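You operate a simulated robot arm through the tools that you are given. There is no shell and no other tool. Be economical: measure what you need, move in short steps, check, and stop when the job is done.

You are at the controls of a simulated robot arm. One attempt, no reset.

## Task
Fetch the green wiping pad from the far top of the long table and set it on the dryer deck. Take the black metal block on the top of the small goods bench and put it away on the bench top by the small marker. Fetch the glass and stand it on the grey coaster. Take the folded cloth on the bench top by the small marker and put it away on the top of the pale wood bench. Fetch the green pen from the right end of the blue workbench and stand it on top of the orange metal block. Take the red peg block and leave it on the light brown wooden coaster. Pull the drawer of the blue workbench open. The order is free. Set down upright: glass, green pen.

It is judged by the outcome, as a careful person would: the job done as asked, and still so three seconds after it is handed in. It fails if anything else is knocked over, pushed out of place, dropped, spilled or broken. Flat cloth is picked up by pressing the open fingertips on it (5 to 10 N) and closing them slowly along it; thin cloth reads only 2 to 8 mm in the jaws.

## Robot
A 7-joint arm with a fingered hand on a trunk, on a base that drives. Base frame: it is fixed to the floor where the robot stands at the start and does not move with it; the origin is under the middle of the robot, x ahead of it, y to its left, z up. Readings come in cm, degrees, newtons and seconds.
Its first joint turns from -69.0 to 172.0 degrees. Places, roughly: bench top by the small marker [-220, -430, 80]; black metal block (4x4x2 cm) [-200, -500, 90]; drawer of the blue workbench [-140, -420, 70]; dryer deck [-70, 400, 100]; folded cloth (6x8x3 cm) [-240, -430, 80]; glass (7x7x11 cm) [-220, -450, 80]; green pen (3x3x13 cm) [-130, -420, 90]; grey coaster (11x11x1 cm) [-230, -440, 80]; light brown wooden coaster (8x8x2 cm) [30, -100, 70]; orange metal block (5x5x4 cm) [-60, -280, 90]; red peg block (8x3x3 cm) [30, -210, 80]; top of the pale wood bench [-250, -30, 80]; wiping pad [50, 0, 75]. Payload 5 kg.
The tool frame sits at the grasp point between the pads (the TCP): z along the fingers, y along the line on which they close. The tips reach 3.2 cm beyond it. The gripper opens to 16 cm. The gripper's body begins 8.9 cm behind the TCP. The gripper is a hand of 3 fingers: y runs from the thumb to the fingers, the wrist lies at [0, 0, -25.2] in the tool frame, and closing takes about 1.5 s.
Orientation is that of the tool frame in the base frame, as a unit quaternion [x, y, z, w]. With the fingers straight down and closing along the base's y, the tool's x points along the base's -x, its y along +y and its z along -z.

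## Interface
- The arm moves only by the tool play_rows. Its argument "steps" is one flat list of numbers, 6 for each row, row after row: the shift along the base's x, y, z in cm, then the turn, a rotation vector about the base's x, y, z in degrees. In form: [dx, dy, dz, wx, wy, wz, dx, dy, dz, wx, wy, wz, ...]. A call has 1 to 10 rows; each row is the pose to reach, as a shift and turn from the pose commanded when the call began. "hand" is the finger opening in cm, from 0 to 16, set as the call begins (left out, the last holds). Each row takes 0.2 s and may step no farther than 5 cm and 8.6 degrees from the row before; otherwise, or with a gripper value out of range, the whole call is refused. A pose out of reach is approached as far as the arm can. The call stops where the force on the tool passes 40 N (or 10 N more than at its start, if that is more) or the arm is blocked; 0.2 s more then pass. The fingers move at their own pace (about 10.8 cm/s each) and stop on an object; they squeeze with about 32 N. The grip force told is the motor's: it shows also when the fingers shut on nothing. Time passes only in rows, and 0.2 s behind the last, so rows that repeat a pose let the fingers close. It gives the time, the measured TCP pose, the force on the tool (base axes), the opening and the grip force at its end, in the units of the frame above (readings bear some noise), with the torque about the TCP (base axes, N m) and any sound that the robot's microphone picked up.
- Cameras (640 x 400 px; columns grow to the right, rows downward): "scene" is now at [13.13, -3.65, 107.32]; the picture's right is [-0.41, -0.91, 0.00], its down [-0.52, 0.24, -0.82] and it looks along [0.75, -0.34, -0.57] (base axes); focal length 214 px, centre (320, 200). "wrist" rides on the gripper at [6.5, -0.4, -11.6] in the tool frame; the picture's right is [0.06, 1.00, 0.00], its down [-0.87, 0.05, -0.49] and it looks along [-0.49, 0.03, 0.87] (tool axes); focal length 261 px, centre (320, 200). There is no depth. A picture from a camera that has moved, and an enlarged one, comes with that camera's place and axes in the base frame and with its lens.
- camera(camera): a new picture of that camera. The clock stands still meanwhile.
- raise_lower(by): slides the trunk up (or, below 0, down) by that many cm; the arm and the scene camera ride with it, the base frame stays. It gives what a move gives, with no picture.
- roll_base(legs): drives the robot by 1 to 6 legs, each [ahead, left, turn to the left] in cm, cm and degrees, along the robot's own axes; the way and the turn of a leg run together, so that a leg with both is an arc; at most 150 cm and 180 degrees a leg. The arm and the cameras ride along, it lands a little off, and it stops where it bumps. It gives what a move gives.
- hand_shape(shape): the hand has 3 fingers and takes this shape, open, in about a second: jaw (thumb against the fingers, like two jaws); tri (thumb and two fingers); tip (a fingertip pinch); poke (one finger out to press); point (the index stretched); flat (the hand flat); cup (the hand cupped); fist (a fist). The gripper value then closes the fingers along that shape, each until it touches; the sizes above hold for jaw. It gives what a move gives, with no picture.
- pan_tilt(pan, tilt): turns the head with the scene camera to pan (to the left, within 86 degrees either way) and tilt (down, from -29 to 69), counted from straight ahead of the robot. It gives what a move gives.
- zoom(camera, box): a new picture of the part [left, top, right, bottom] of that camera's present view, enlarged. The clock stands still meanwhile.
- job_done(): hands the job in; it is judged then, once.

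Go step by step. Nothing tells you exact positions but the pictures and the camera data: compare them with the known pose of the tool, close in by small moves and look again before you grip or let go. The budget is 196 turns and 174 pictures, counting those below and the enlarged ones. Unless the task says otherwise, let go and move clear before handing in.

The tools are called after "Request:" by a JSON object that holds its "name" and its "arguments". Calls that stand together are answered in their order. play_rows: Moves the arm, as the interface text tells. Its arguments: {"type":"object","properties":{"steps":{"type":"array","items":{"type":"number"}},"hand":{"type":"number"}},"required":["steps"]} The other tools are called the same way: raise_lower (by) slides the trunk up or down; hand_shape (shape) gives the hand a shape; roll_base (legs) drives the base; pan_tilt (pan, tilt) turns the head that bears the scene camera; camera (camera) takes a picture; zoom (camera, box) takes an enlarged picture of a part of a camera's view; job_done () hands the job in.

At the start:

```text
time: 0.0
eef_pos: [78.83, -13.64, 106.53]
ee_rot: [0.0, 1.0, 0.001, 0.001]
contact_force: [-0.1, -0.4, 0.2]
moment: [0.0, 0.02, -0.01]
gripper_width: 15.97
grip_force: 0.2
shape: jaw
trunk travel left (down, up): [-23.5, 70.5]
robot x, y, heading: [0.1, 0.05, 0.1]
head pan, tilt: [-24.4, 34.9]
```

scene: 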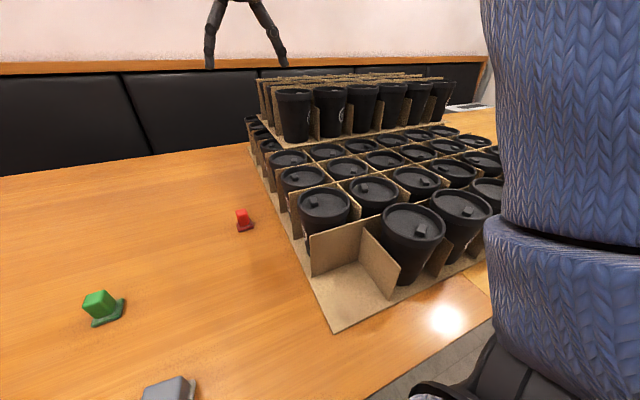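
wrist: 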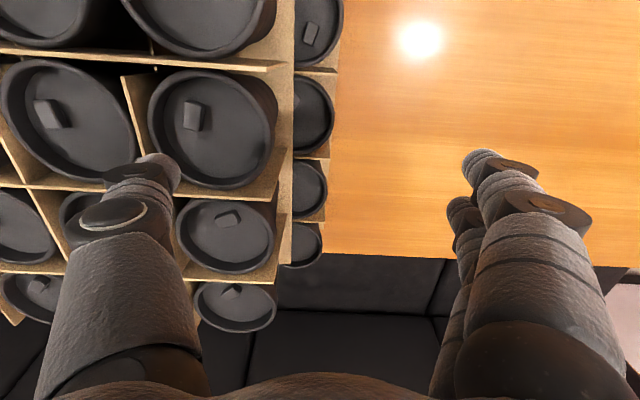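

I see a long table with cup trays and small green, red and grey things to the left. I'll look closer at them and at the surroundings.

Request:
{"name": "zoom", "arguments": {"camera": "scene", "box": [40, 180, 290, 400]}}

Request:
{"name": "pan_tilt", "arguments": {"pan": 30, "tilt": 35}}

Request:
{"name": "camera", "arguments": {"camera": "scene"}}

```text
1.82 times, centred on (165, 290) of scene
camera zoom: at [13.13, -3.65, 107.32], right [-0.41, -0.91, 0.0], down [-0.52, 0.24, -0.82], along [0.75, -0.34, -0.57], focal length 390 px, centre (602, 36)
```

zoom: 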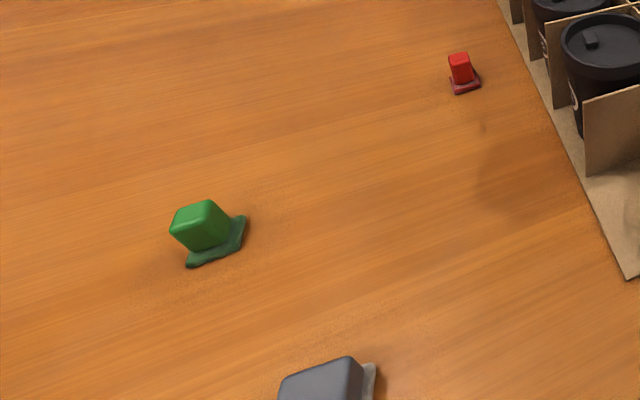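

```text
time: 1.2
eef_pos: [78.75, -13.58, 106.64]
ee_rot: [0.0, 1.0, 0.001, 0.001]
contact_force: [-0.1, -0.6, -0.2]
moment: [0.0, 0.0, 0.01]
gripper_width: 15.98
grip_force: 0.0
shape: jaw
trunk travel left (down, up): [-23.5, 70.5]
robot x, y, heading: [0.15, 0.25, -0.1]
head pan, tilt: [30.0, 35.0]
```

```text
170 pictures are left
camera scene: at [12.74, 4.38, 107.31], right [0.5, -0.87, 0.0], down [-0.5, -0.29, -0.82], along [0.71, 0.41, -0.57], focal length 214 px, centre (320, 200)
```

scene: 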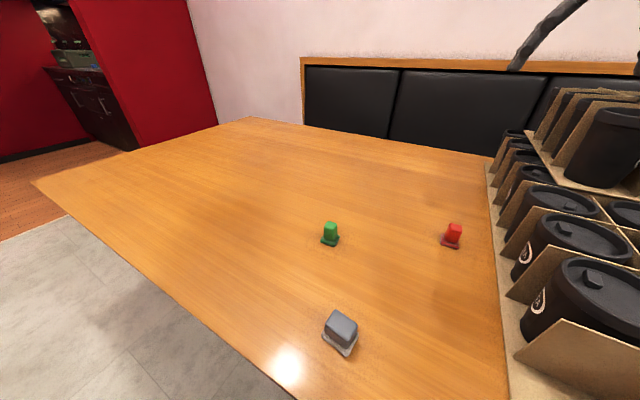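

Green pad base sits near (41, 18) on a table of height ~75. I'll move the hand over it.

Request:
{"name": "play_rows", "arguments": {"steps": [-3.7, 3.1, 0, 0, 0, 0, -7.4, 6.2, 0, 0, 0, 0, -11.1, 9.3, 0, 0, 0, 0, -14.8, 12.4, 0, 0, 0, 0, -18.5, 15.5, 0, 0, 0, 0, -22.2, 18.6, -1, 0, 0, 0, -25.9, 21.7, -2, 0, 0, 0, -29.6, 24.8, -4, 0, 0, 0, -33.3, 27.9, -6, 0, 0, 0, -37, 31, -8, 0, 0, 0]}}

Request:
{"name": "camera", "arguments": {"camera": "wrist"}}

Request:
{"name": "camera", "arguments": {"camera": "scene"}}

```text
refused: row 8 steps farther than a row can; nothing moved
```

```text
169 pictures are left
camera wrist: at [72.31, -13.94, 118.11], right [-0.06, 1.0, 0.0], down [0.87, 0.05, 0.49], along [0.49, 0.03, -0.87], focal length 261 px, centre (320, 200)
```

wrist: 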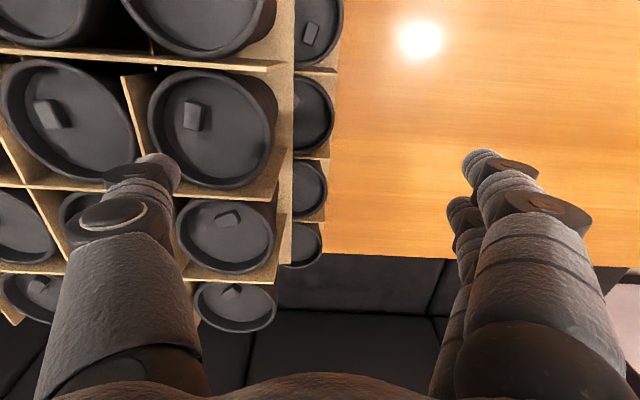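

```text
168 pictures are left
camera scene: at [12.74, 4.38, 107.31], right [0.5, -0.87, 0.0], down [-0.5, -0.29, -0.82], along [0.71, 0.41, -0.57], focal length 214 px, centre (320, 200)
```

scene: 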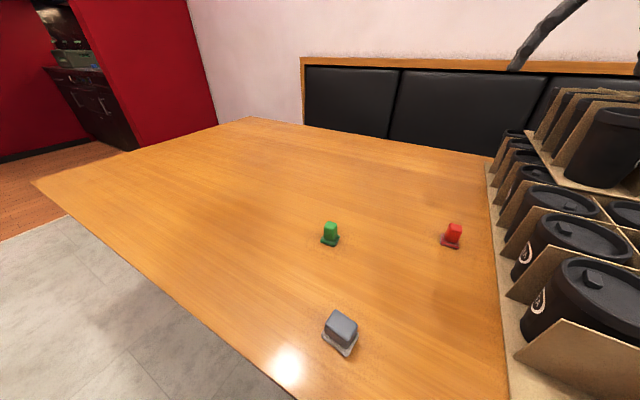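

The move was refused for step length; I retry with less drop.

Request:
{"name": "play_rows", "arguments": {"steps": [-3.7, 3.1, 0, 0, 0, 0, -7.4, 6.2, 0, 0, 0, 0, -11.1, 9.3, 0, 0, 0, 0, -14.8, 12.4, 0, 0, 0, 0, -18.5, 15.5, 0, 0, 0, 0, -22.2, 18.6, -1, 0, 0, 0, -25.9, 21.7, -2, 0, 0, 0, -29.6, 24.8, -3, 0, 0, 0, -33.3, 27.9, -4, 0, 0, 0, -37, 31, -5, 0, 0, 0]}}

Request:
{"name": "camera", "arguments": {"camera": "wrist"}}

```text
time: 3.4
eef_pos: [41.69, 17.46, 101.7]
ee_rot: [0.0, 1.0, 0.001, 0.001]
contact_force: [-0.8, 0.8, -0.2]
moment: [0.0, 0.0, 0.02]
gripper_width: 15.96
grip_force: 0.1
shape: jaw
trunk travel left (down, up): [-23.5, 70.5]
robot x, y, heading: [0.15, 0.0, 0.4]
head pan, tilt: [30.0, 35.0]
```

```text
167 pictures are left
camera wrist: at [35.2, 17.08, 113.2], right [-0.06, 1.0, 0.0], down [0.87, 0.05, 0.49], along [0.49, 0.03, -0.87], focal length 261 px, centre (320, 200)
```

wrist: 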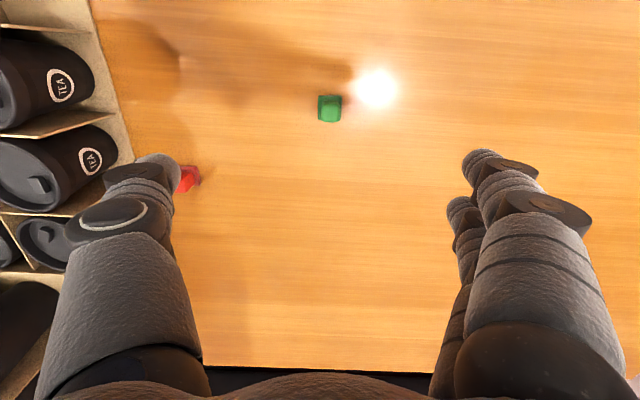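

The green pad is right below, at about (41.5, 18.8), aligned for a grip along y. I descend partway.

Request:
{"name": "play_rows", "arguments": {"steps": [-0.1, 0.4, -4, 0, 0, 0, -0.2, 0.8, -8, 0, 0, 0, -0.2, 1.3, -12, 0, 0, 0, -0.2, 1.3, -16, 0, 0, 0, -0.2, 1.3, -18, 0, 0, 0, -0.2, 1.3, -18, 0, 0, 0], "hand": 9}}

Request:
{"name": "camera", "arguments": {"camera": "wrist"}}

Request:
{"name": "camera", "arguments": {"camera": "scene"}}

```text
time: 4.8
eef_pos: [41.55, 19.01, 83.62]
ee_rot: [0.0, 1.0, 0.001, 0.001]
contact_force: [0.0, -0.3, 0.0]
moment: [0.01, -0.03, 0.04]
gripper_width: 9.04
grip_force: 0.0
shape: jaw
trunk travel left (down, up): [-23.5, 70.5]
robot x, y, heading: [0.25, 0.09, 0.1]
head pan, tilt: [30.0, 35.0]
```

```text
166 pictures are left
camera wrist: at [35.0, 18.65, 95.21], right [-0.06, 1.0, 0.0], down [0.87, 0.05, 0.49], along [0.49, 0.03, -0.87], focal length 261 px, centre (320, 200)
```

wrist: 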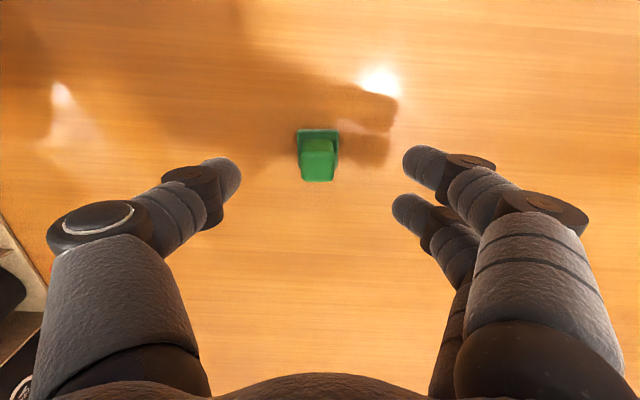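

```text
165 pictures are left
camera scene: at [12.73, 4.4, 107.31], right [0.5, -0.87, 0.0], down [-0.5, -0.29, -0.82], along [0.71, 0.41, -0.57], focal length 214 px, centre (320, 200)
```

scene: 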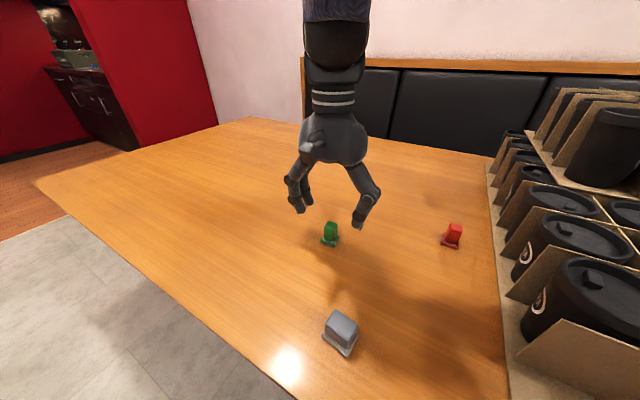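

Pad handle top is at about (41.0, 19.0). I descend a bit more.

Request:
{"name": "play_rows", "arguments": {"steps": [-0.4, 0, -1.5, 0, 0, 0, -0.4, 0, -3, 0, 0, 0, -0.4, 0, -4, 0, 0, 0, -0.4, 0, -4, 0, 0, 0], "hand": 8}}

Request:
{"name": "camera", "arguments": {"camera": "wrist"}}

Request:
{"name": "zoom", "arguments": {"camera": "scene", "box": [250, 150, 410, 250]}}

```text
time: 5.8
eef_pos: [41.33, 18.65, 79.55]
ee_rot: [-0.001, 1.0, 0.0, 0.001]
contact_force: [0.1, 0.3, 0.1]
moment: [0.0, 0.02, -0.04]
gripper_width: 8.05
grip_force: 0.0
shape: jaw
trunk travel left (down, up): [-23.5, 70.5]
robot x, y, heading: [0.11, -0.1, 0.0]
head pan, tilt: [30.0, 35.0]
```

```text
164 pictures are left
camera wrist: at [34.72, 18.38, 91.11], right [-0.06, 1.0, 0.0], down [0.87, 0.05, 0.49], along [0.49, 0.03, -0.87], focal length 261 px, centre (320, 200)
```

wrist: 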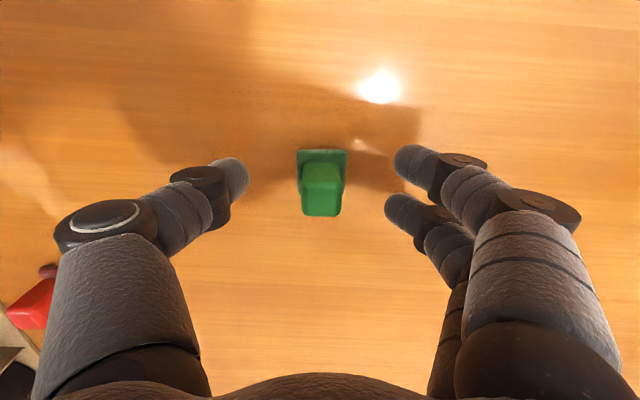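

```text
4.00 times, centred on (330, 200) of scene
camera zoom: at [12.74, 4.4, 107.31], right [0.5, -0.87, 0.0], down [-0.5, -0.29, -0.82], along [0.71, 0.41, -0.57], focal length 858 px, centre (280, 200)
```

zoom: 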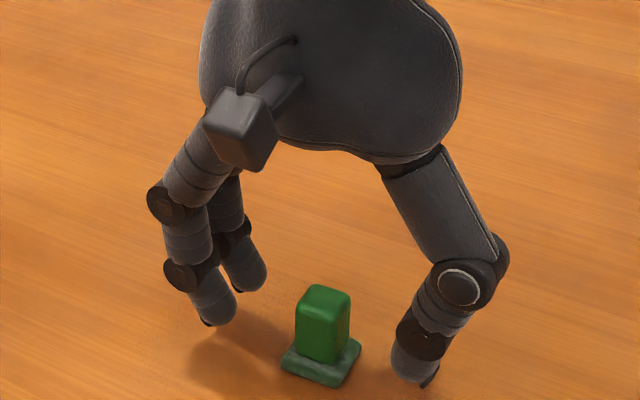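

The handle stands between thumb and fingers; I close.

Request:
{"name": "play_rows", "arguments": {"steps": [0, 0, -0.3, 0, 0, 0, 0, 0, -0.3, 0, 0, 0, 0, 0, -0.3, 0, 0, 0, 0, 0, -0.3, 0, 0, 0, 0, 0, -0.3, 0, 0, 0, 0, 0, -0.3, 0, 0, 0, 0, 0, -0.3, 0, 0, 0, 0, 0, -0.3, 0, 0, 0], "hand": 0}}

Request:
{"name": "camera", "arguments": {"camera": "wrist"}}

```text
time: 7.6
eef_pos: [41.24, 18.73, 79.3]
ee_rot: [0.0, 1.0, 0.001, 0.001]
contact_force: [-0.4, 0.0, 1.6]
moment: [0.07, -0.02, 0.0]
gripper_width: 0.86
grip_force: 31.8
shape: jaw
trunk travel left (down, up): [-23.5, 70.5]
robot x, y, heading: [-0.06, -0.02, 0.2]
head pan, tilt: [30.0, 35.0]
```

```text
162 pictures are left
camera wrist: at [34.7, 18.42, 90.83], right [-0.06, 1.0, 0.0], down [0.87, 0.05, 0.49], along [0.49, 0.03, -0.87], focal length 261 px, centre (320, 200)
```

wrist: 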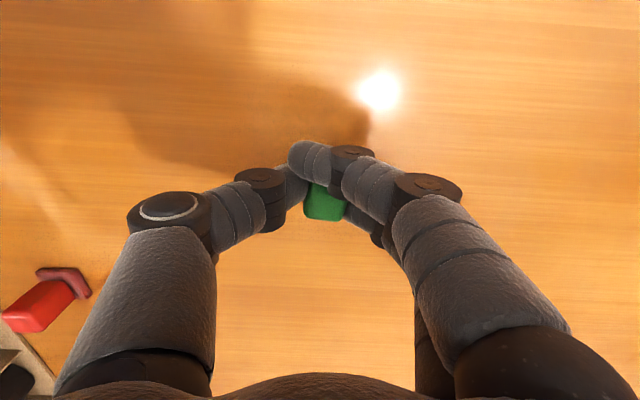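

The opening reads small; I check from the side view.

Request:
{"name": "zoom", "arguments": {"camera": "scene", "box": [250, 150, 410, 250]}}

```text
4.00 times, centred on (330, 200) of scene
camera zoom: at [12.72, 4.4, 107.31], right [0.5, -0.87, 0.0], down [-0.5, -0.29, -0.82], along [0.71, 0.41, -0.57], focal length 858 px, centre (280, 200)
```

zoom: 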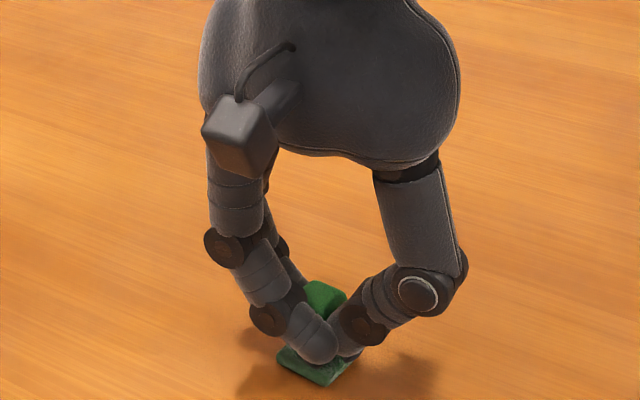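

One finger slid in front of the block; I open again and look.

Request:
{"name": "play_rows", "arguments": {"steps": [0, 0, 0, 0, 0, 0, 0, 0, 0, 0, 0, 0, 0, 0, 0, 0, 0, 0, 0, 0, 0, 0, 0, 0], "hand": 8}}

Request:
{"name": "camera", "arguments": {"camera": "wrist"}}

Request:
{"name": "zoom", "arguments": {"camera": "scene", "box": [250, 150, 410, 250]}}

```text
time: 8.6
eef_pos: [41.11, 18.65, 79.28]
ee_rot: [0.0, 1.0, 0.0, 0.002]
contact_force: [-0.4, -0.3, -0.5]
moment: [-0.02, 0.03, -0.02]
gripper_width: 7.96
grip_force: 0.1
shape: jaw
trunk travel left (down, up): [-23.5, 70.5]
robot x, y, heading: [-0.06, 0.05, -0.0]
head pan, tilt: [30.0, 35.0]
```

```text
160 pictures are left
camera wrist: at [34.7, 18.42, 90.83], right [-0.06, 1.0, 0.0], down [0.87, 0.05, 0.49], along [0.49, 0.03, -0.87], focal length 261 px, centre (320, 200)
```

wrist: 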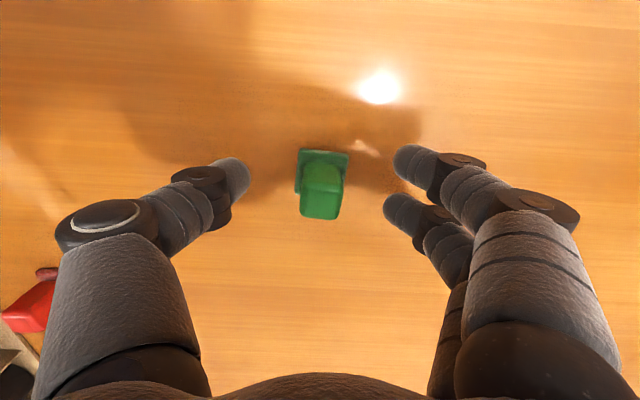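

```text
4.00 times, centred on (330, 200) of scene
camera zoom: at [12.73, 4.39, 107.31], right [0.5, -0.87, 0.0], down [-0.5, -0.29, -0.82], along [0.71, 0.41, -0.57], focal length 858 px, centre (280, 200)
```

zoom: 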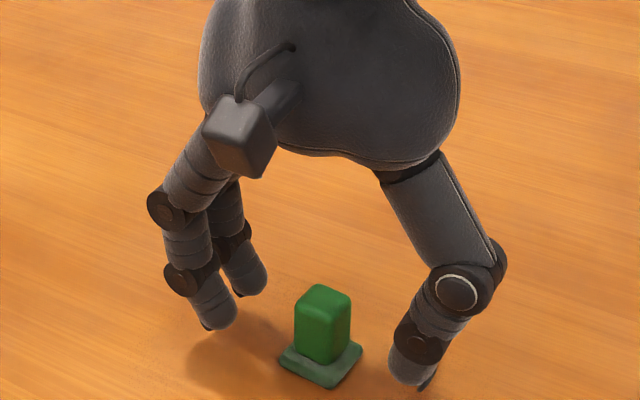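

The two fingers straddle this small block, so I raise a bit and try the tip pinch shape.

Request:
{"name": "play_rows", "arguments": {"steps": [0, 0, 3, 0, 0, 0, 0, 0, 6, 0, 0, 0]}}

Request:
{"name": "hand_shape", "arguments": {"shape": "tip"}}

Request:
{"name": "camera", "arguments": {"camera": "wrist"}}

Request:
{"name": "zoom", "arguments": {"camera": "scene", "box": [250, 130, 410, 250]}}

```text
time: 9.2
eef_pos: [41.21, 18.76, 85.27]
ee_rot: [0.0, 1.0, 0.001, 0.002]
contact_force: [-0.4, 0.0, 0.3]
moment: [-0.01, 0.01, 0.03]
gripper_width: 7.94
grip_force: 0.0
shape: jaw
trunk travel left (down, up): [-23.5, 70.5]
robot x, y, heading: [0.17, -0.09, 0.3]
head pan, tilt: [30.0, 35.0]
```

```text
time: 10.1
eef_pos: [41.17, 18.59, 85.18]
ee_rot: [0.0, 1.0, 0.0, 0.002]
contact_force: [-0.6, 0.5, -0.6]
moment: [0.01, -0.02, 0.03]
gripper_width: 15.99
grip_force: 0.1
shape: tip
trunk travel left (down, up): [-23.5, 70.5]
robot x, y, heading: [0.27, 0.07, -0.1]
head pan, tilt: [30.0, 35.0]
```

```text
158 pictures are left
camera wrist: at [34.69, 18.3, 96.79], right [-0.06, 1.0, 0.0], down [0.87, 0.05, 0.49], along [0.49, 0.03, -0.87], focal length 261 px, centre (320, 200)
```

wrist: 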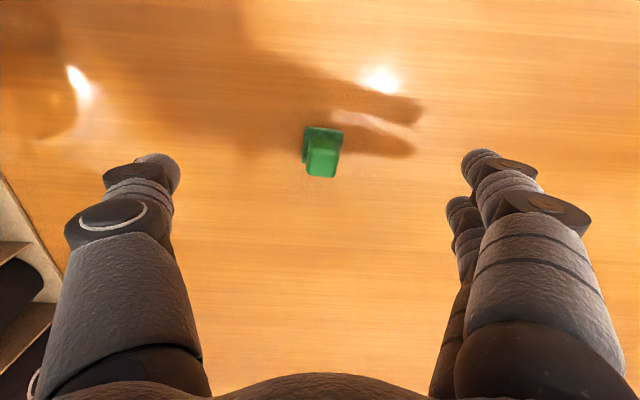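

```text
3.33 times, centred on (330, 190) of scene
camera zoom: at [12.73, 4.39, 107.31], right [0.5, -0.87, 0.0], down [-0.5, -0.29, -0.82], along [0.71, 0.41, -0.57], focal length 715 px, centre (287, 233)
```

zoom: 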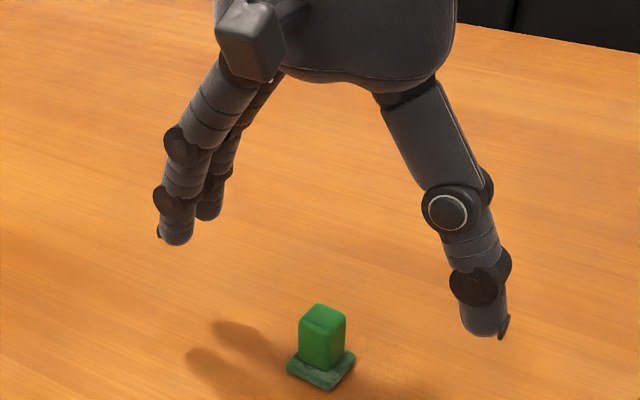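

I test how this shape closes in the air.

Request:
{"name": "play_rows", "arguments": {"steps": [0, 0, 0, 0, 0, 0, 0, 0, 0, 0, 0, 0, 0, 0, 0, 0, 0, 0, 0, 0, 0, 0, 0, 0, 0, 0, 0, 0, 0, 0], "hand": 3}}

Request:
{"name": "camera", "arguments": {"camera": "wrist"}}

Request:
{"name": "zoom", "arguments": {"camera": "scene", "box": [250, 130, 410, 250]}}

```text
time: 11.3
eef_pos: [41.26, 18.61, 85.27]
ee_rot: [0.0, 1.0, 0.002, 0.0]
contact_force: [0.3, -0.5, -0.6]
moment: [0.0, -0.05, -0.02]
gripper_width: 3.06
grip_force: 0.0
shape: tip
trunk travel left (down, up): [-23.5, 70.5]
robot x, y, heading: [0.13, 0.0, -0.3]
head pan, tilt: [30.0, 35.0]
```

```text
156 pictures are left
camera wrist: at [34.69, 18.3, 96.8], right [-0.06, 1.0, 0.0], down [0.87, 0.05, 0.49], along [0.49, 0.03, -0.87], focal length 261 px, centre (320, 200)
```

wrist: 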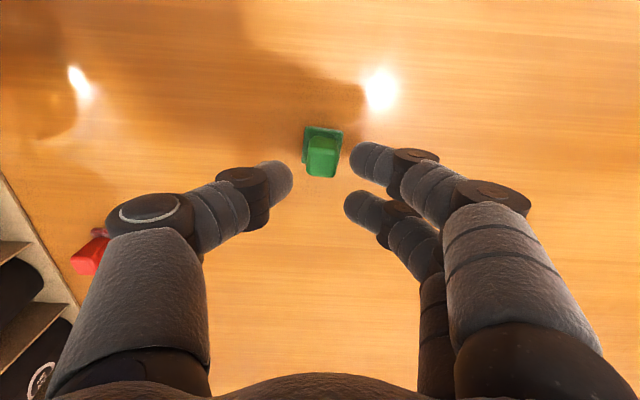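

```text
3.33 times, centred on (330, 190) of scene
camera zoom: at [12.73, 4.39, 107.31], right [0.5, -0.87, 0.0], down [-0.5, -0.29, -0.82], along [0.71, 0.41, -0.57], focal length 715 px, centre (287, 233)
```

zoom: 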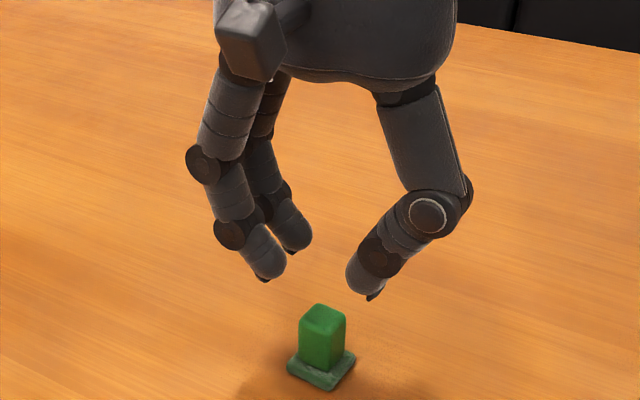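

Both fingers straddle the block by about 3.5 cm. I test the tri shape.

Request:
{"name": "hand_shape", "arguments": {"shape": "tri"}}

Request:
{"name": "play_rows", "arguments": {"steps": [0, 0, 0, 0, 0, 0, 0, 0, 0, 0, 0, 0, 0, 0, 0, 0, 0, 0, 0, 0, 0, 0, 0, 0, 0, 0, 0, 0, 0, 0], "hand": 3}}

Request:
{"name": "camera", "arguments": {"camera": "wrist"}}

```text
time: 12.2
eef_pos: [41.21, 18.6, 85.28]
ee_rot: [0.001, 1.0, 0.001, 0.002]
contact_force: [0.0, 0.4, 0.0]
moment: [0.02, 0.01, 0.03]
gripper_width: 15.98
grip_force: 0.1
shape: tri
trunk travel left (down, up): [-23.5, 70.5]
robot x, y, heading: [-0.09, 0.17, 0.3]
head pan, tilt: [30.0, 35.0]
```

```text
time: 13.4
eef_pos: [41.3, 18.63, 85.3]
ee_rot: [0.0, 1.0, 0.001, 0.001]
contact_force: [-0.8, 0.4, 0.1]
moment: [-0.01, -0.01, 0.01]
gripper_width: 3.05
grip_force: 0.0
shape: tri
trunk travel left (down, up): [-23.5, 70.5]
robot x, y, heading: [0.15, -0.09, 0.0]
head pan, tilt: [30.0, 35.0]
```

```text
154 pictures are left
camera wrist: at [34.69, 18.3, 96.8], right [-0.06, 1.0, 0.0], down [0.87, 0.05, 0.49], along [0.49, 0.03, -0.87], focal length 261 px, centre (320, 200)
```

wrist: 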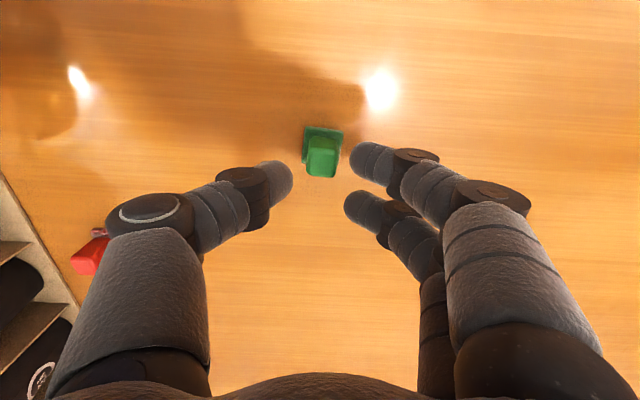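

Same geometry. I check the poke and point shapes too.

Request:
{"name": "hand_shape", "arguments": {"shape": "point"}}

Request:
{"name": "camera", "arguments": {"camera": "wrist"}}

Request:
{"name": "hand_shape", "arguments": {"shape": "cup"}}

Request:
{"name": "play_rows", "arguments": {"steps": [0, 0, 0, 0, 0, 0, 0, 0, 0, 0, 0, 0, 0, 0, 0, 0, 0, 0, 0, 0, 0, 0, 0, 0, 0, 0, 0, 0, 0, 0], "hand": 3}}

Request:
{"name": "camera", "arguments": {"camera": "wrist"}}

```text
time: 14.3
eef_pos: [41.29, 18.57, 85.31]
ee_rot: [0.0, 1.0, 0.001, 0.001]
contact_force: [1.5, 0.6, -0.2]
moment: [0.01, -0.01, 0.0]
gripper_width: 0.0
grip_force: 0.0
shape: point
trunk travel left (down, up): [-23.5, 70.5]
robot x, y, heading: [0.07, -0.21, -0.0]
head pan, tilt: [30.0, 35.0]
```

```text
153 pictures are left
camera wrist: at [34.69, 18.3, 96.8], right [-0.06, 1.0, 0.0], down [0.87, 0.05, 0.49], along [0.49, 0.03, -0.87], focal length 261 px, centre (320, 200)
```

wrist: 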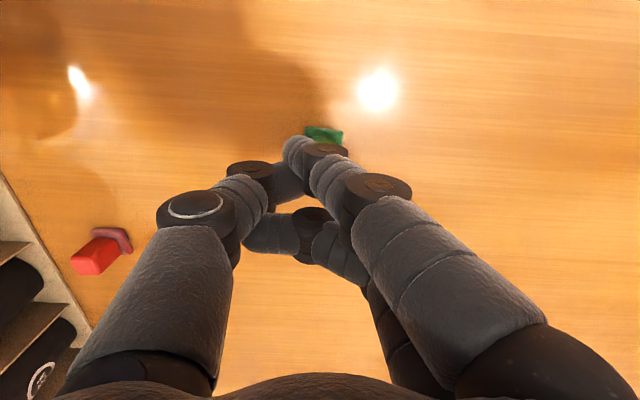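

```text
time: 15.2
eef_pos: [41.19, 18.51, 85.28]
ee_rot: [0.0, 1.0, 0.001, 0.001]
contact_force: [-0.4, -0.3, -0.3]
moment: [-0.05, 0.05, 0.03]
gripper_width: 4.78
grip_force: 0.1
shape: cup
trunk travel left (down, up): [-23.5, 70.5]
robot x, y, heading: [-0.11, 0.32, 0.0]
head pan, tilt: [30.0, 35.0]
```

```text
time: 16.4
eef_pos: [41.25, 18.59, 85.37]
ee_rot: [0.0, 1.0, 0.001, 0.001]
contact_force: [0.2, 0.4, 0.8]
moment: [-0.02, 0.02, 0.0]
gripper_width: 0.12
grip_force: 0.0
shape: tri
trunk travel left (down, up): [-23.5, 70.5]
robot x, y, heading: [0.05, -0.54, 0.2]
head pan, tilt: [30.0, 35.0]
```

```text
152 pictures are left
camera wrist: at [34.69, 18.3, 96.8], right [-0.06, 1.0, 0.0], down [0.87, 0.05, 0.49], along [0.49, 0.03, -0.87], focal length 261 px, centre (320, 200)
```

wrist: 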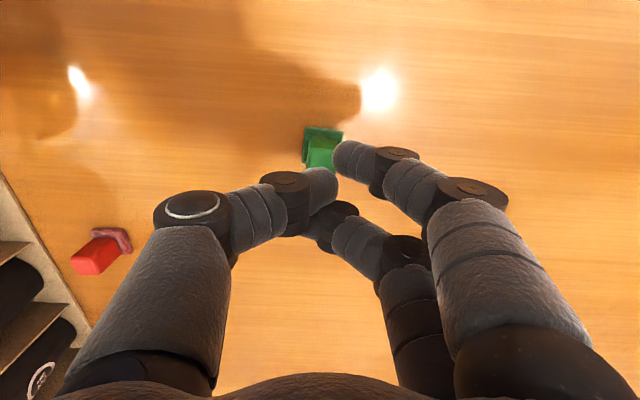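

I'll return to jaw, and use thumb plus one finger: turn the hand 17° about z and offset it so that pair opposes squarely.

Request:
{"name": "hand_shape", "arguments": {"shape": "jaw"}}

Request:
{"name": "play_rows", "arguments": {"steps": [-0.3, 0, 0, 0, 0, 6, -0.5, 0, 0, 0, 0, 12, -0.7, 0, 0, 0, 0, 17, -0.7, 0, 0, 0, 0, 17], "hand": 7}}

Request:
{"name": "camera", "arguments": {"camera": "wrist"}}

```text
time: 17.3
eef_pos: [41.43, 18.49, 85.23]
ee_rot: [0.0, 1.0, 0.001, 0.0]
contact_force: [-0.3, -0.7, 0.0]
moment: [0.02, 0.0, 0.01]
gripper_width: 15.98
grip_force: 0.0
shape: jaw
trunk travel left (down, up): [-23.5, 70.5]
robot x, y, heading: [0.08, 0.31, -0.2]
head pan, tilt: [30.0, 35.0]
```

```text
time: 18.3
eef_pos: [40.5, 18.69, 85.31]
ee_rot: [-0.148, 0.989, 0.0, 0.001]
contact_force: [-0.5, 0.8, -0.4]
moment: [0.0, 0.03, -0.01]
gripper_width: 7.06
grip_force: 0.0
shape: jaw
trunk travel left (down, up): [-23.5, 70.5]
robot x, y, heading: [-0.06, 0.22, 0.1]
head pan, tilt: [30.0, 35.0]
```

```text
151 pictures are left
camera wrist: at [34.38, 16.48, 96.84], right [-0.35, 0.94, 0.0], down [0.81, 0.31, 0.49], along [0.46, 0.17, -0.87], focal length 261 px, centre (320, 200)
```

wrist: 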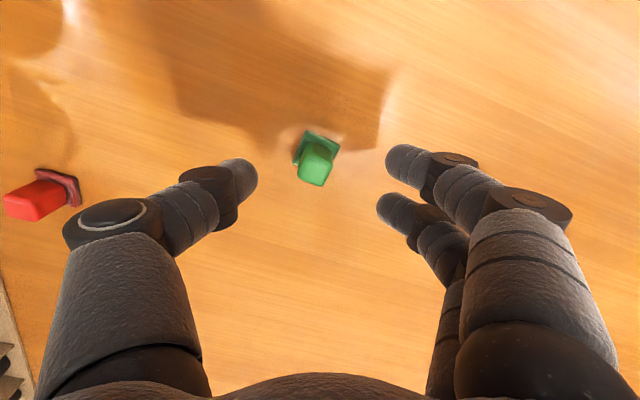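

I descend to grip height and check.

Request:
{"name": "play_rows", "arguments": {"steps": [0, 0, -3, 0, 0, 0, 0, 0, -6, 0, 0, 0, 0, 0, -6, 0, 0, 0], "hand": 6}}

Request:
{"name": "camera", "arguments": {"camera": "wrist"}}

```text
time: 19.1
eef_pos: [40.35, 18.72, 79.35]
ee_rot: [-0.148, 0.989, 0.001, 0.0]
contact_force: [0.1, -0.8, -0.2]
moment: [0.03, 0.01, -0.02]
gripper_width: 6.05
grip_force: 0.1
shape: jaw
trunk travel left (down, up): [-23.5, 70.5]
robot x, y, heading: [-0.08, 0.08, -0.2]
head pan, tilt: [30.0, 35.0]
```

```text
150 pictures are left
camera wrist: at [34.28, 16.52, 90.94], right [-0.35, 0.94, 0.0], down [0.81, 0.31, 0.49], along [0.46, 0.17, -0.87], focal length 261 px, centre (320, 200)
```

wrist: 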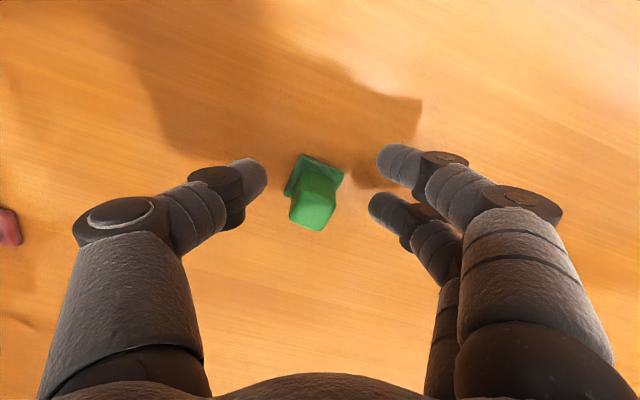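

Looks aligned for thumb and the nearer finger. Closing.

Request:
{"name": "play_rows", "arguments": {"steps": [0, 0, 0, 0, 0, 0, 0, 0, 0, 0, 0, 0, 0, 0, 0, 0, 0, 0, 0, 0, 0, 0, 0, 0, 0, 0, 0, 0, 0, 0, 0, 0, 0, 0, 0, 0, 0, 0, 0, 0, 0, 0, 0, 0, 0, 0, 0, 0], "hand": 0}}

Request:
{"name": "camera", "arguments": {"camera": "wrist"}}

Request:
{"name": "zoom", "arguments": {"camera": "scene", "box": [250, 150, 410, 250]}}

```text
time: 20.9
eef_pos: [40.36, 18.65, 79.48]
ee_rot: [-0.148, 0.989, 0.001, 0.001]
contact_force: [0.3, -0.4, 1.0]
moment: [0.0, -0.02, 0.0]
gripper_width: 0.76
grip_force: 32.4
shape: jaw
trunk travel left (down, up): [-23.5, 70.5]
robot x, y, heading: [0.03, 0.0, -0.2]
head pan, tilt: [30.0, 35.0]
```

```text
149 pictures are left
camera wrist: at [34.28, 16.51, 90.96], right [-0.35, 0.94, 0.0], down [0.81, 0.31, 0.49], along [0.46, 0.17, -0.87], focal length 261 px, centre (320, 200)
```

wrist: 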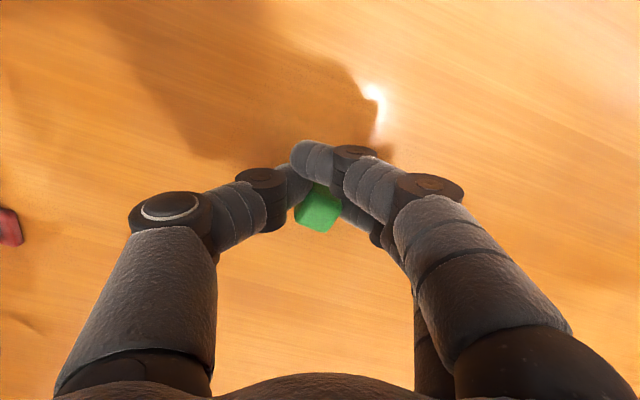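

```text
4.00 times, centred on (330, 200) of scene
camera zoom: at [12.73, 4.39, 107.31], right [0.5, -0.87, 0.0], down [-0.5, -0.29, -0.82], along [0.71, 0.41, -0.57], focal length 858 px, centre (280, 200)
```

zoom: 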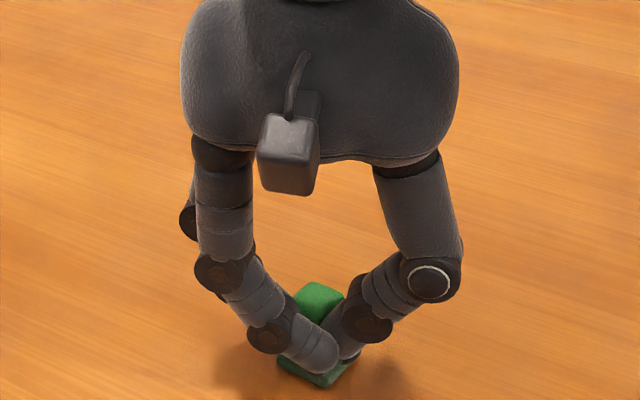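

I try a small lift to see whether it holds.

Request:
{"name": "play_rows", "arguments": {"steps": [0, 0, 1, 0, 0, 0, 0, 0, 3, 0, 0, 0, 0, 0, 4, 0, 0, 0]}}

Request:
{"name": "zoom", "arguments": {"camera": "scene", "box": [250, 150, 410, 250]}}

Request:
{"name": "camera", "arguments": {"camera": "wrist"}}

```text
time: 21.7
eef_pos: [40.42, 18.73, 83.44]
ee_rot: [-0.147, 0.989, 0.001, 0.001]
contact_force: [-0.2, -0.2, -0.9]
moment: [0.01, 0.02, -0.01]
gripper_width: 0.71
grip_force: 31.7
shape: jaw
trunk travel left (down, up): [-23.5, 70.5]
robot x, y, heading: [0.33, -0.11, -0.1]
head pan, tilt: [30.0, 35.0]
```

```text
4.00 times, centred on (330, 200) of scene
camera zoom: at [12.72, 4.39, 107.31], right [0.5, -0.87, 0.0], down [-0.5, -0.29, -0.82], along [0.71, 0.41, -0.57], focal length 858 px, centre (280, 200)
```

zoom: 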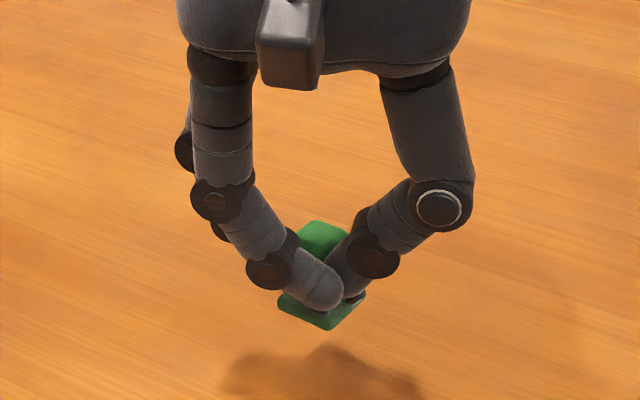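

```text
146 pictures are left
camera wrist: at [34.36, 16.51, 94.87], right [-0.35, 0.94, 0.0], down [0.81, 0.31, 0.49], along [0.46, 0.17, -0.87], focal length 261 px, centre (320, 200)
```

wrist: 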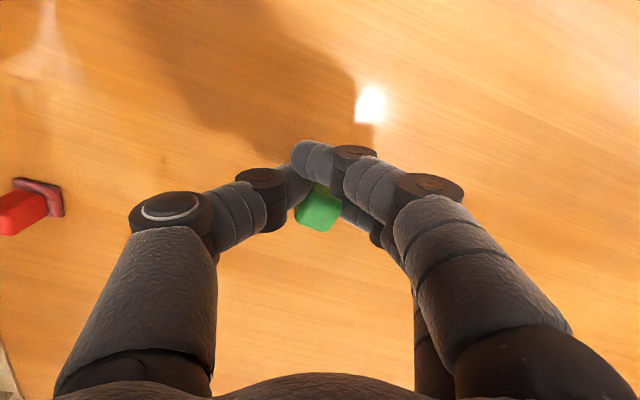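

It holds, level. I raise the trunk and look to the left to plan the drive to the dryer deck.

Request:
{"name": "raise_lower", "arguments": {"by": 30}}

Request:
{"name": "pan_tilt", "arguments": {"pan": 80, "tilt": 20}}

Request:
{"name": "camera", "arguments": {"camera": "scene"}}

```text
time: 24.7
eef_pos: [40.59, 18.6, 113.35]
ee_rot: [-0.147, 0.989, 0.001, 0.001]
contact_force: [0.9, -0.1, -0.5]
moment: [0.0, 0.01, -0.01]
gripper_width: 0.72
grip_force: 31.9
shape: jaw
trunk travel left (down, up): [-53.5, 40.5]
robot x, y, heading: [0.3, 0.13, 0.0]
head pan, tilt: [30.0, 35.0]
```

```text
time: 25.9
eef_pos: [40.43, 18.61, 113.26]
ee_rot: [-0.147, 0.989, 0.001, 0.001]
contact_force: [-0.1, -0.3, -0.6]
moment: [0.0, -0.04, -0.02]
gripper_width: 0.75
grip_force: 32.4
shape: jaw
trunk travel left (down, up): [-53.5, 40.5]
robot x, y, heading: [-0.21, -0.39, -0.2]
head pan, tilt: [80.0, 20.0]
```

```text
145 pictures are left
camera scene: at [6.74, 9.16, 139.7], right [0.98, -0.17, 0.0], down [-0.06, -0.34, -0.94], along [0.16, 0.93, -0.34], focal length 214 px, centre (320, 200)
```

scene: 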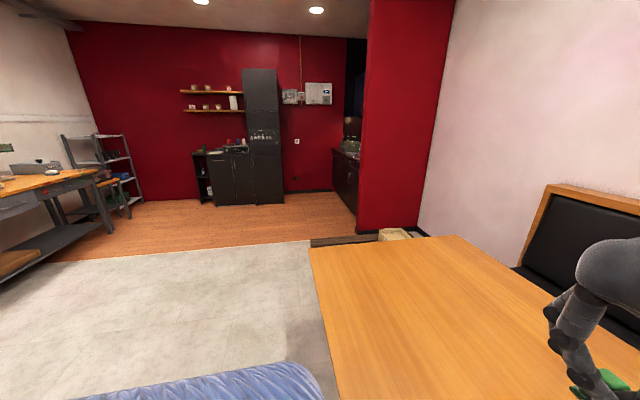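

I zoom on the counter at the far red wall, which should be the dryer deck.

Request:
{"name": "zoom", "arguments": {"camera": "scene", "box": [170, 60, 370, 220]}}

Request:
{"name": "zoom", "arguments": {"camera": "scene", "box": [0, 120, 160, 280]}}

```text
2.50 times, centred on (270, 140) of scene
camera zoom: at [6.74, 9.16, 139.7], right [0.98, -0.17, 0.0], down [-0.06, -0.34, -0.94], along [0.16, 0.93, -0.34], focal length 536 px, centre (445, 350)
```

zoom: 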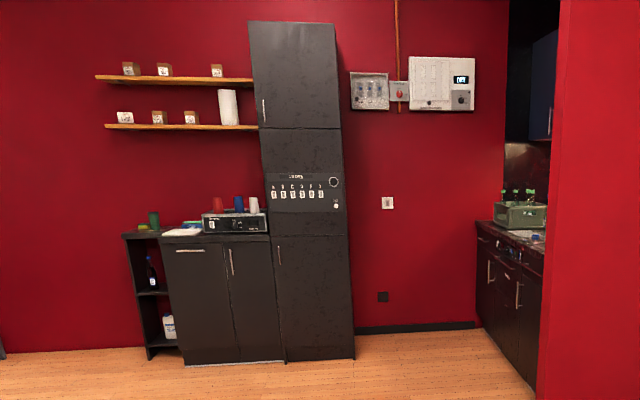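

```text
2.50 times, centred on (80, 200) of scene
camera zoom: at [6.74, 9.16, 139.7], right [0.98, -0.17, 0.0], down [-0.06, -0.34, -0.94], along [0.16, 0.93, -0.34], focal length 536 px, centre (920, 200)
```

zoom: 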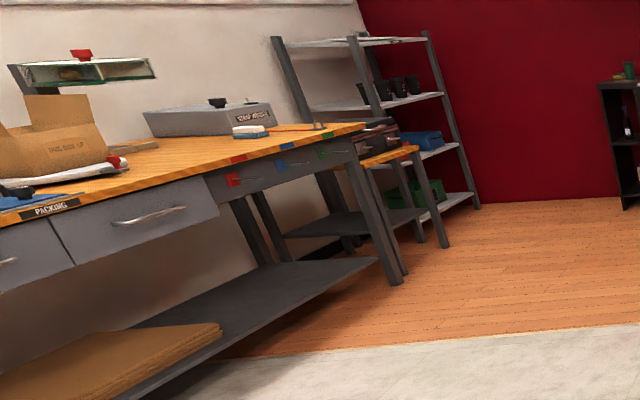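

The dryer with cups on it stands on the counter near (-70, 400). I back off from the table and drive toward it.

Request:
{"name": "roll_base", "arguments": {"legs": [[-45, 0, 0], [0, 130, 0], [0, 100, 0], [0, 0, 90]]}}

Request:
{"name": "pan_tilt", "arguments": {"pan": 0, "tilt": 30}}

Request:
{"name": "camera", "arguments": {"camera": "scene"}}

```text
time: 43.2
eef_pos: [-65.39, 268.55, 113.25]
ee_rot: [0.805, -0.594, -0.001, 0.001]
contact_force: [0.8, -0.6, 0.4]
moment: [0.0, -0.02, 0.01]
gripper_width: 0.74
grip_force: 32.6
shape: jaw
trunk travel left (down, up): [-53.5, 40.5]
robot x, y, heading: [-46.61, 227.89, 89.9]
head pan, tilt: [80.0, 20.0]
```

```text
time: 44.8
eef_pos: [-65.33, 268.4, 113.31]
ee_rot: [0.805, -0.593, -0.001, 0.0]
contact_force: [-0.3, 1.1, -1.3]
moment: [-0.01, -0.01, 0.01]
gripper_width: 0.75
grip_force: 31.9
shape: jaw
trunk travel left (down, up): [-53.5, 40.5]
robot x, y, heading: [-46.56, 227.87, 90.5]
head pan, tilt: [0.0, 30.0]
```

```text
142 pictures are left
camera scene: at [-46.4, 242.16, 138.09], right [1.0, 0.0, 0.0], down [0.0, -0.5, -0.87], along [0.0, 0.87, -0.5], focal length 214 px, centre (320, 200)
```

scene: 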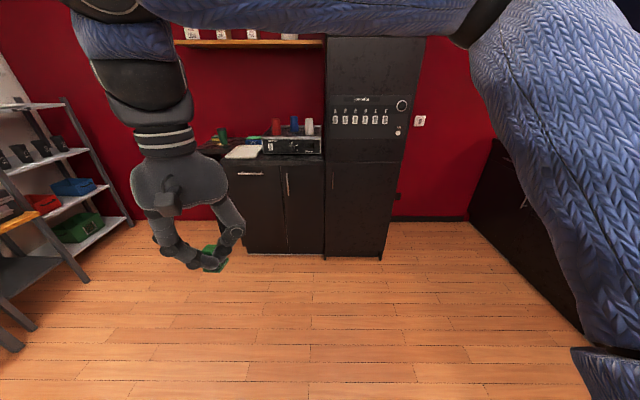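

Request:
{"name": "zoom", "arguments": {"camera": "scene", "box": [200, 90, 360, 190]}}

```text
4.00 times, centred on (280, 140) of scene
camera zoom: at [-46.4, 242.16, 138.09], right [1.0, 0.0, 0.0], down [0.0, -0.5, -0.87], along [0.0, 0.87, -0.5], focal length 858 px, centre (480, 440)
```

zoom: 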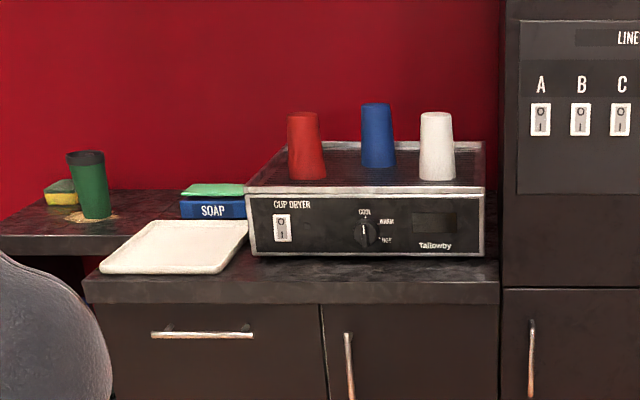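

The cup dryer's top (z≈100, front edge y≈401) carries red, blue and white cups; the free spot is front-centre at about x=-67. I drive forward 100 cm.

Request:
{"name": "roll_base", "arguments": {"legs": [[100, 0, 0]]}}

Request:
{"name": "pan_tilt", "arguments": {"pan": 12, "tilt": 38}}

Request:
{"name": "camera", "arguments": {"camera": "scene"}}

```text
time: 49.4
eef_pos: [-63.92, 368.31, 110.35]
ee_rot: [0.8, -0.599, 0.011, 0.006]
contact_force: [0.4, 0.5, -1.3]
moment: [-0.1, 0.02, 0.01]
gripper_width: 0.73
grip_force: 32.4
shape: jaw
trunk travel left (down, up): [-53.5, 40.5]
robot x, y, heading: [-46.6, 321.68, 89.9]
head pan, tilt: [0.0, 30.0]
stopped in leg 1: the robot was blocked; the commanded pose is now the measured one
```

```text
time: 50.2
eef_pos: [-63.8, 369.2, 109.92]
ee_rot: [0.793, -0.61, 0.012, 0.007]
contact_force: [0.8, 1.3, 0.2]
moment: [0.02, 0.0, 0.05]
gripper_width: 0.71
grip_force: 31.6
shape: jaw
trunk travel left (down, up): [-53.5, 40.5]
robot x, y, heading: [-46.35, 321.9, 89.8]
head pan, tilt: [12.0, 38.0]
```

```text
140 pictures are left
camera scene: at [-48.68, 323.73, 138.71], right [0.98, 0.2, 0.02], down [0.13, -0.53, -0.84], along [-0.15, 0.82, -0.55], focal length 214 px, centre (320, 200)
```

scene: 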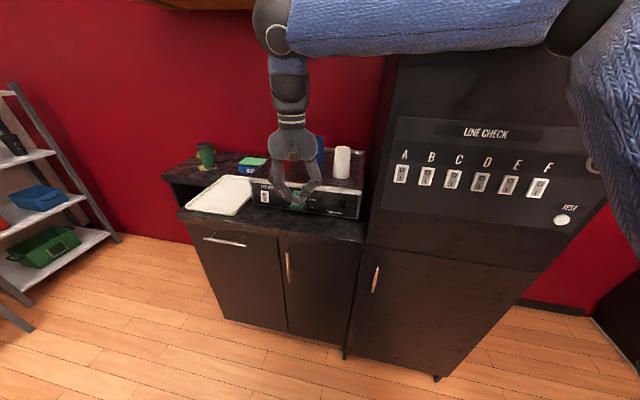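

The elbow seems to have touched the tall cabinet on the right. I back off and shift left.

Request:
{"name": "roll_base", "arguments": {"legs": [[-15, 0, 0]]}}

Request:
{"name": "camera", "arguments": {"camera": "scene"}}

```text
time: 50.9
eef_pos: [-58.11, 372.91, 98.98]
ee_rot: [0.775, -0.627, 0.075, 0.026]
contact_force: [-0.8, -3.8, -1.2]
moment: [0.34, -0.11, 0.03]
gripper_width: 0.68
grip_force: 31.9
shape: jaw
trunk travel left (down, up): [-53.5, 40.5]
robot x, y, heading: [-45.16, 320.43, 87.9]
head pan, tilt: [12.0, 38.0]
stopped in leg 1: the robot was blocked; the commanded pose is now the measured one
```

```text
139 pictures are left
camera scene: at [-47.72, 311.64, 139.64], right [0.98, 0.17, 0.04], down [0.11, -0.47, -0.88], along [-0.13, 0.87, -0.48], focal length 214 px, centre (320, 200)
```

scene: 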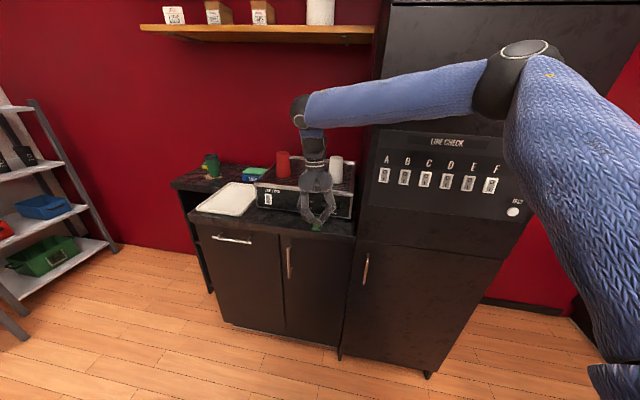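

The body seems to be tilted backward; I let a moment pass and read the state.

Request:
{"name": "play_rows", "arguments": {"steps": [0, 0, 0, 0, 0, 0]}}

Request:
{"name": "camera", "arguments": {"camera": "scene"}}

```text
time: 51.2
eef_pos: [-55.55, 370.43, 85.5]
ee_rot: [0.771, -0.602, 0.177, 0.104]
contact_force: [-15.7, -129.7, 81.1]
moment: [12.1, -0.3, -2.53]
gripper_width: 0.02
grip_force: 31.6
shape: jaw
trunk travel left (down, up): [-53.5, 40.5]
robot x, y, heading: [-43.67, 320.23, 85.1]
head pan, tilt: [12.0, 38.0]
stopped in row 1: the arm was blocked; the commanded pose is now the measured one
```

```text
138 pictures are left
camera scene: at [-45.76, 312.08, 139.78], right [0.99, 0.12, 0.03], down [0.09, -0.48, -0.87], along [-0.09, 0.87, -0.49], focal length 214 px, centre (320, 200)
```

scene: 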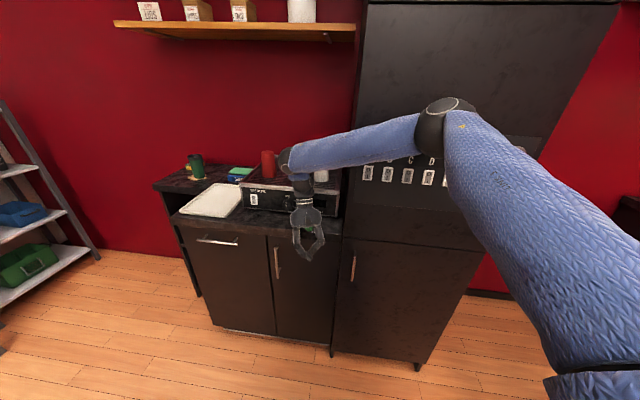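

The hand hit the counter and the pad seems lost from the grip. I look closely before moving.

Request:
{"name": "zoom", "arguments": {"camera": "scene", "box": [150, 120, 390, 270]}}

Request:
{"name": "camera", "arguments": {"camera": "wrist"}}

```text
2.67 times, centred on (270, 195) of scene
camera zoom: at [-45.76, 312.08, 139.78], right [0.99, 0.12, 0.03], down [0.09, -0.48, -0.87], along [-0.09, 0.87, -0.49], focal length 572 px, centre (453, 213)
```

zoom: 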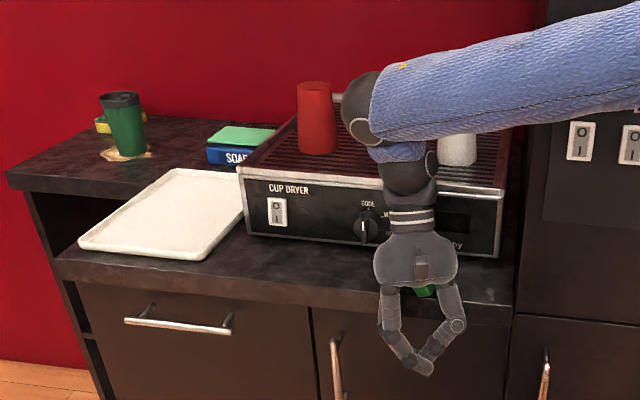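

```text
136 pictures are left
camera wrist: at [-55.46, 369.09, 98.6], right [-0.95, -0.31, -0.03], down [-0.31, 0.95, 0.1], along [0.0, 0.11, -0.99], focal length 261 px, centre (320, 200)
```

wrist: 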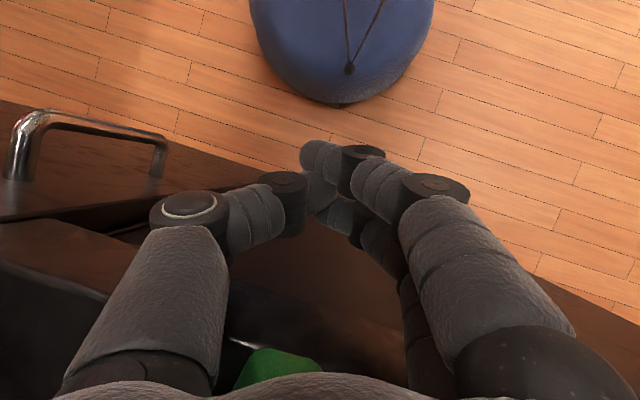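

The pad seems to have come to rest on the counter edge behind the palm. I ease the hand back and up in small steps to relieve the load.

Request:
{"name": "play_rows", "arguments": {"steps": [0, -1.5, 1, 0, 0, 0, 0, -3, 2, 0, 0, 0, 0, -4.5, 3, 0, 0, 0, 0, -6, 4, 0, 0, 0]}}

Request:
{"name": "camera", "arguments": {"camera": "scene"}}

```text
time: 51.6
eef_pos: [-55.88, 362.64, 80.85]
ee_rot: [0.763, -0.584, 0.243, 0.131]
contact_force: [2.2, -13.5, -11.6]
moment: [0.89, -0.16, 0.24]
gripper_width: 0.27
grip_force: 32.0
shape: jaw
trunk travel left (down, up): [-53.5, 40.5]
robot x, y, heading: [-44.33, 322.17, 83.6]
head pan, tilt: [12.0, 38.0]
stopped in row 1: the arm was blocked; the commanded pose is now the measured one
```

```text
135 pictures are left
camera scene: at [-45.77, 304.47, 140.81], right [1.0, 0.09, 0.03], down [0.07, -0.42, -0.91], along [-0.07, 0.9, -0.42], focal length 214 px, centre (320, 200)
```

scene: 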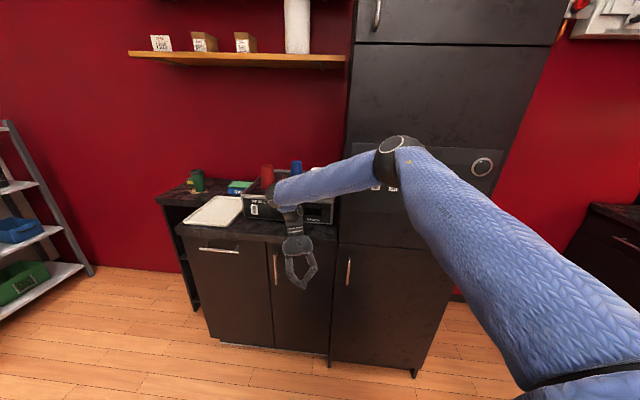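

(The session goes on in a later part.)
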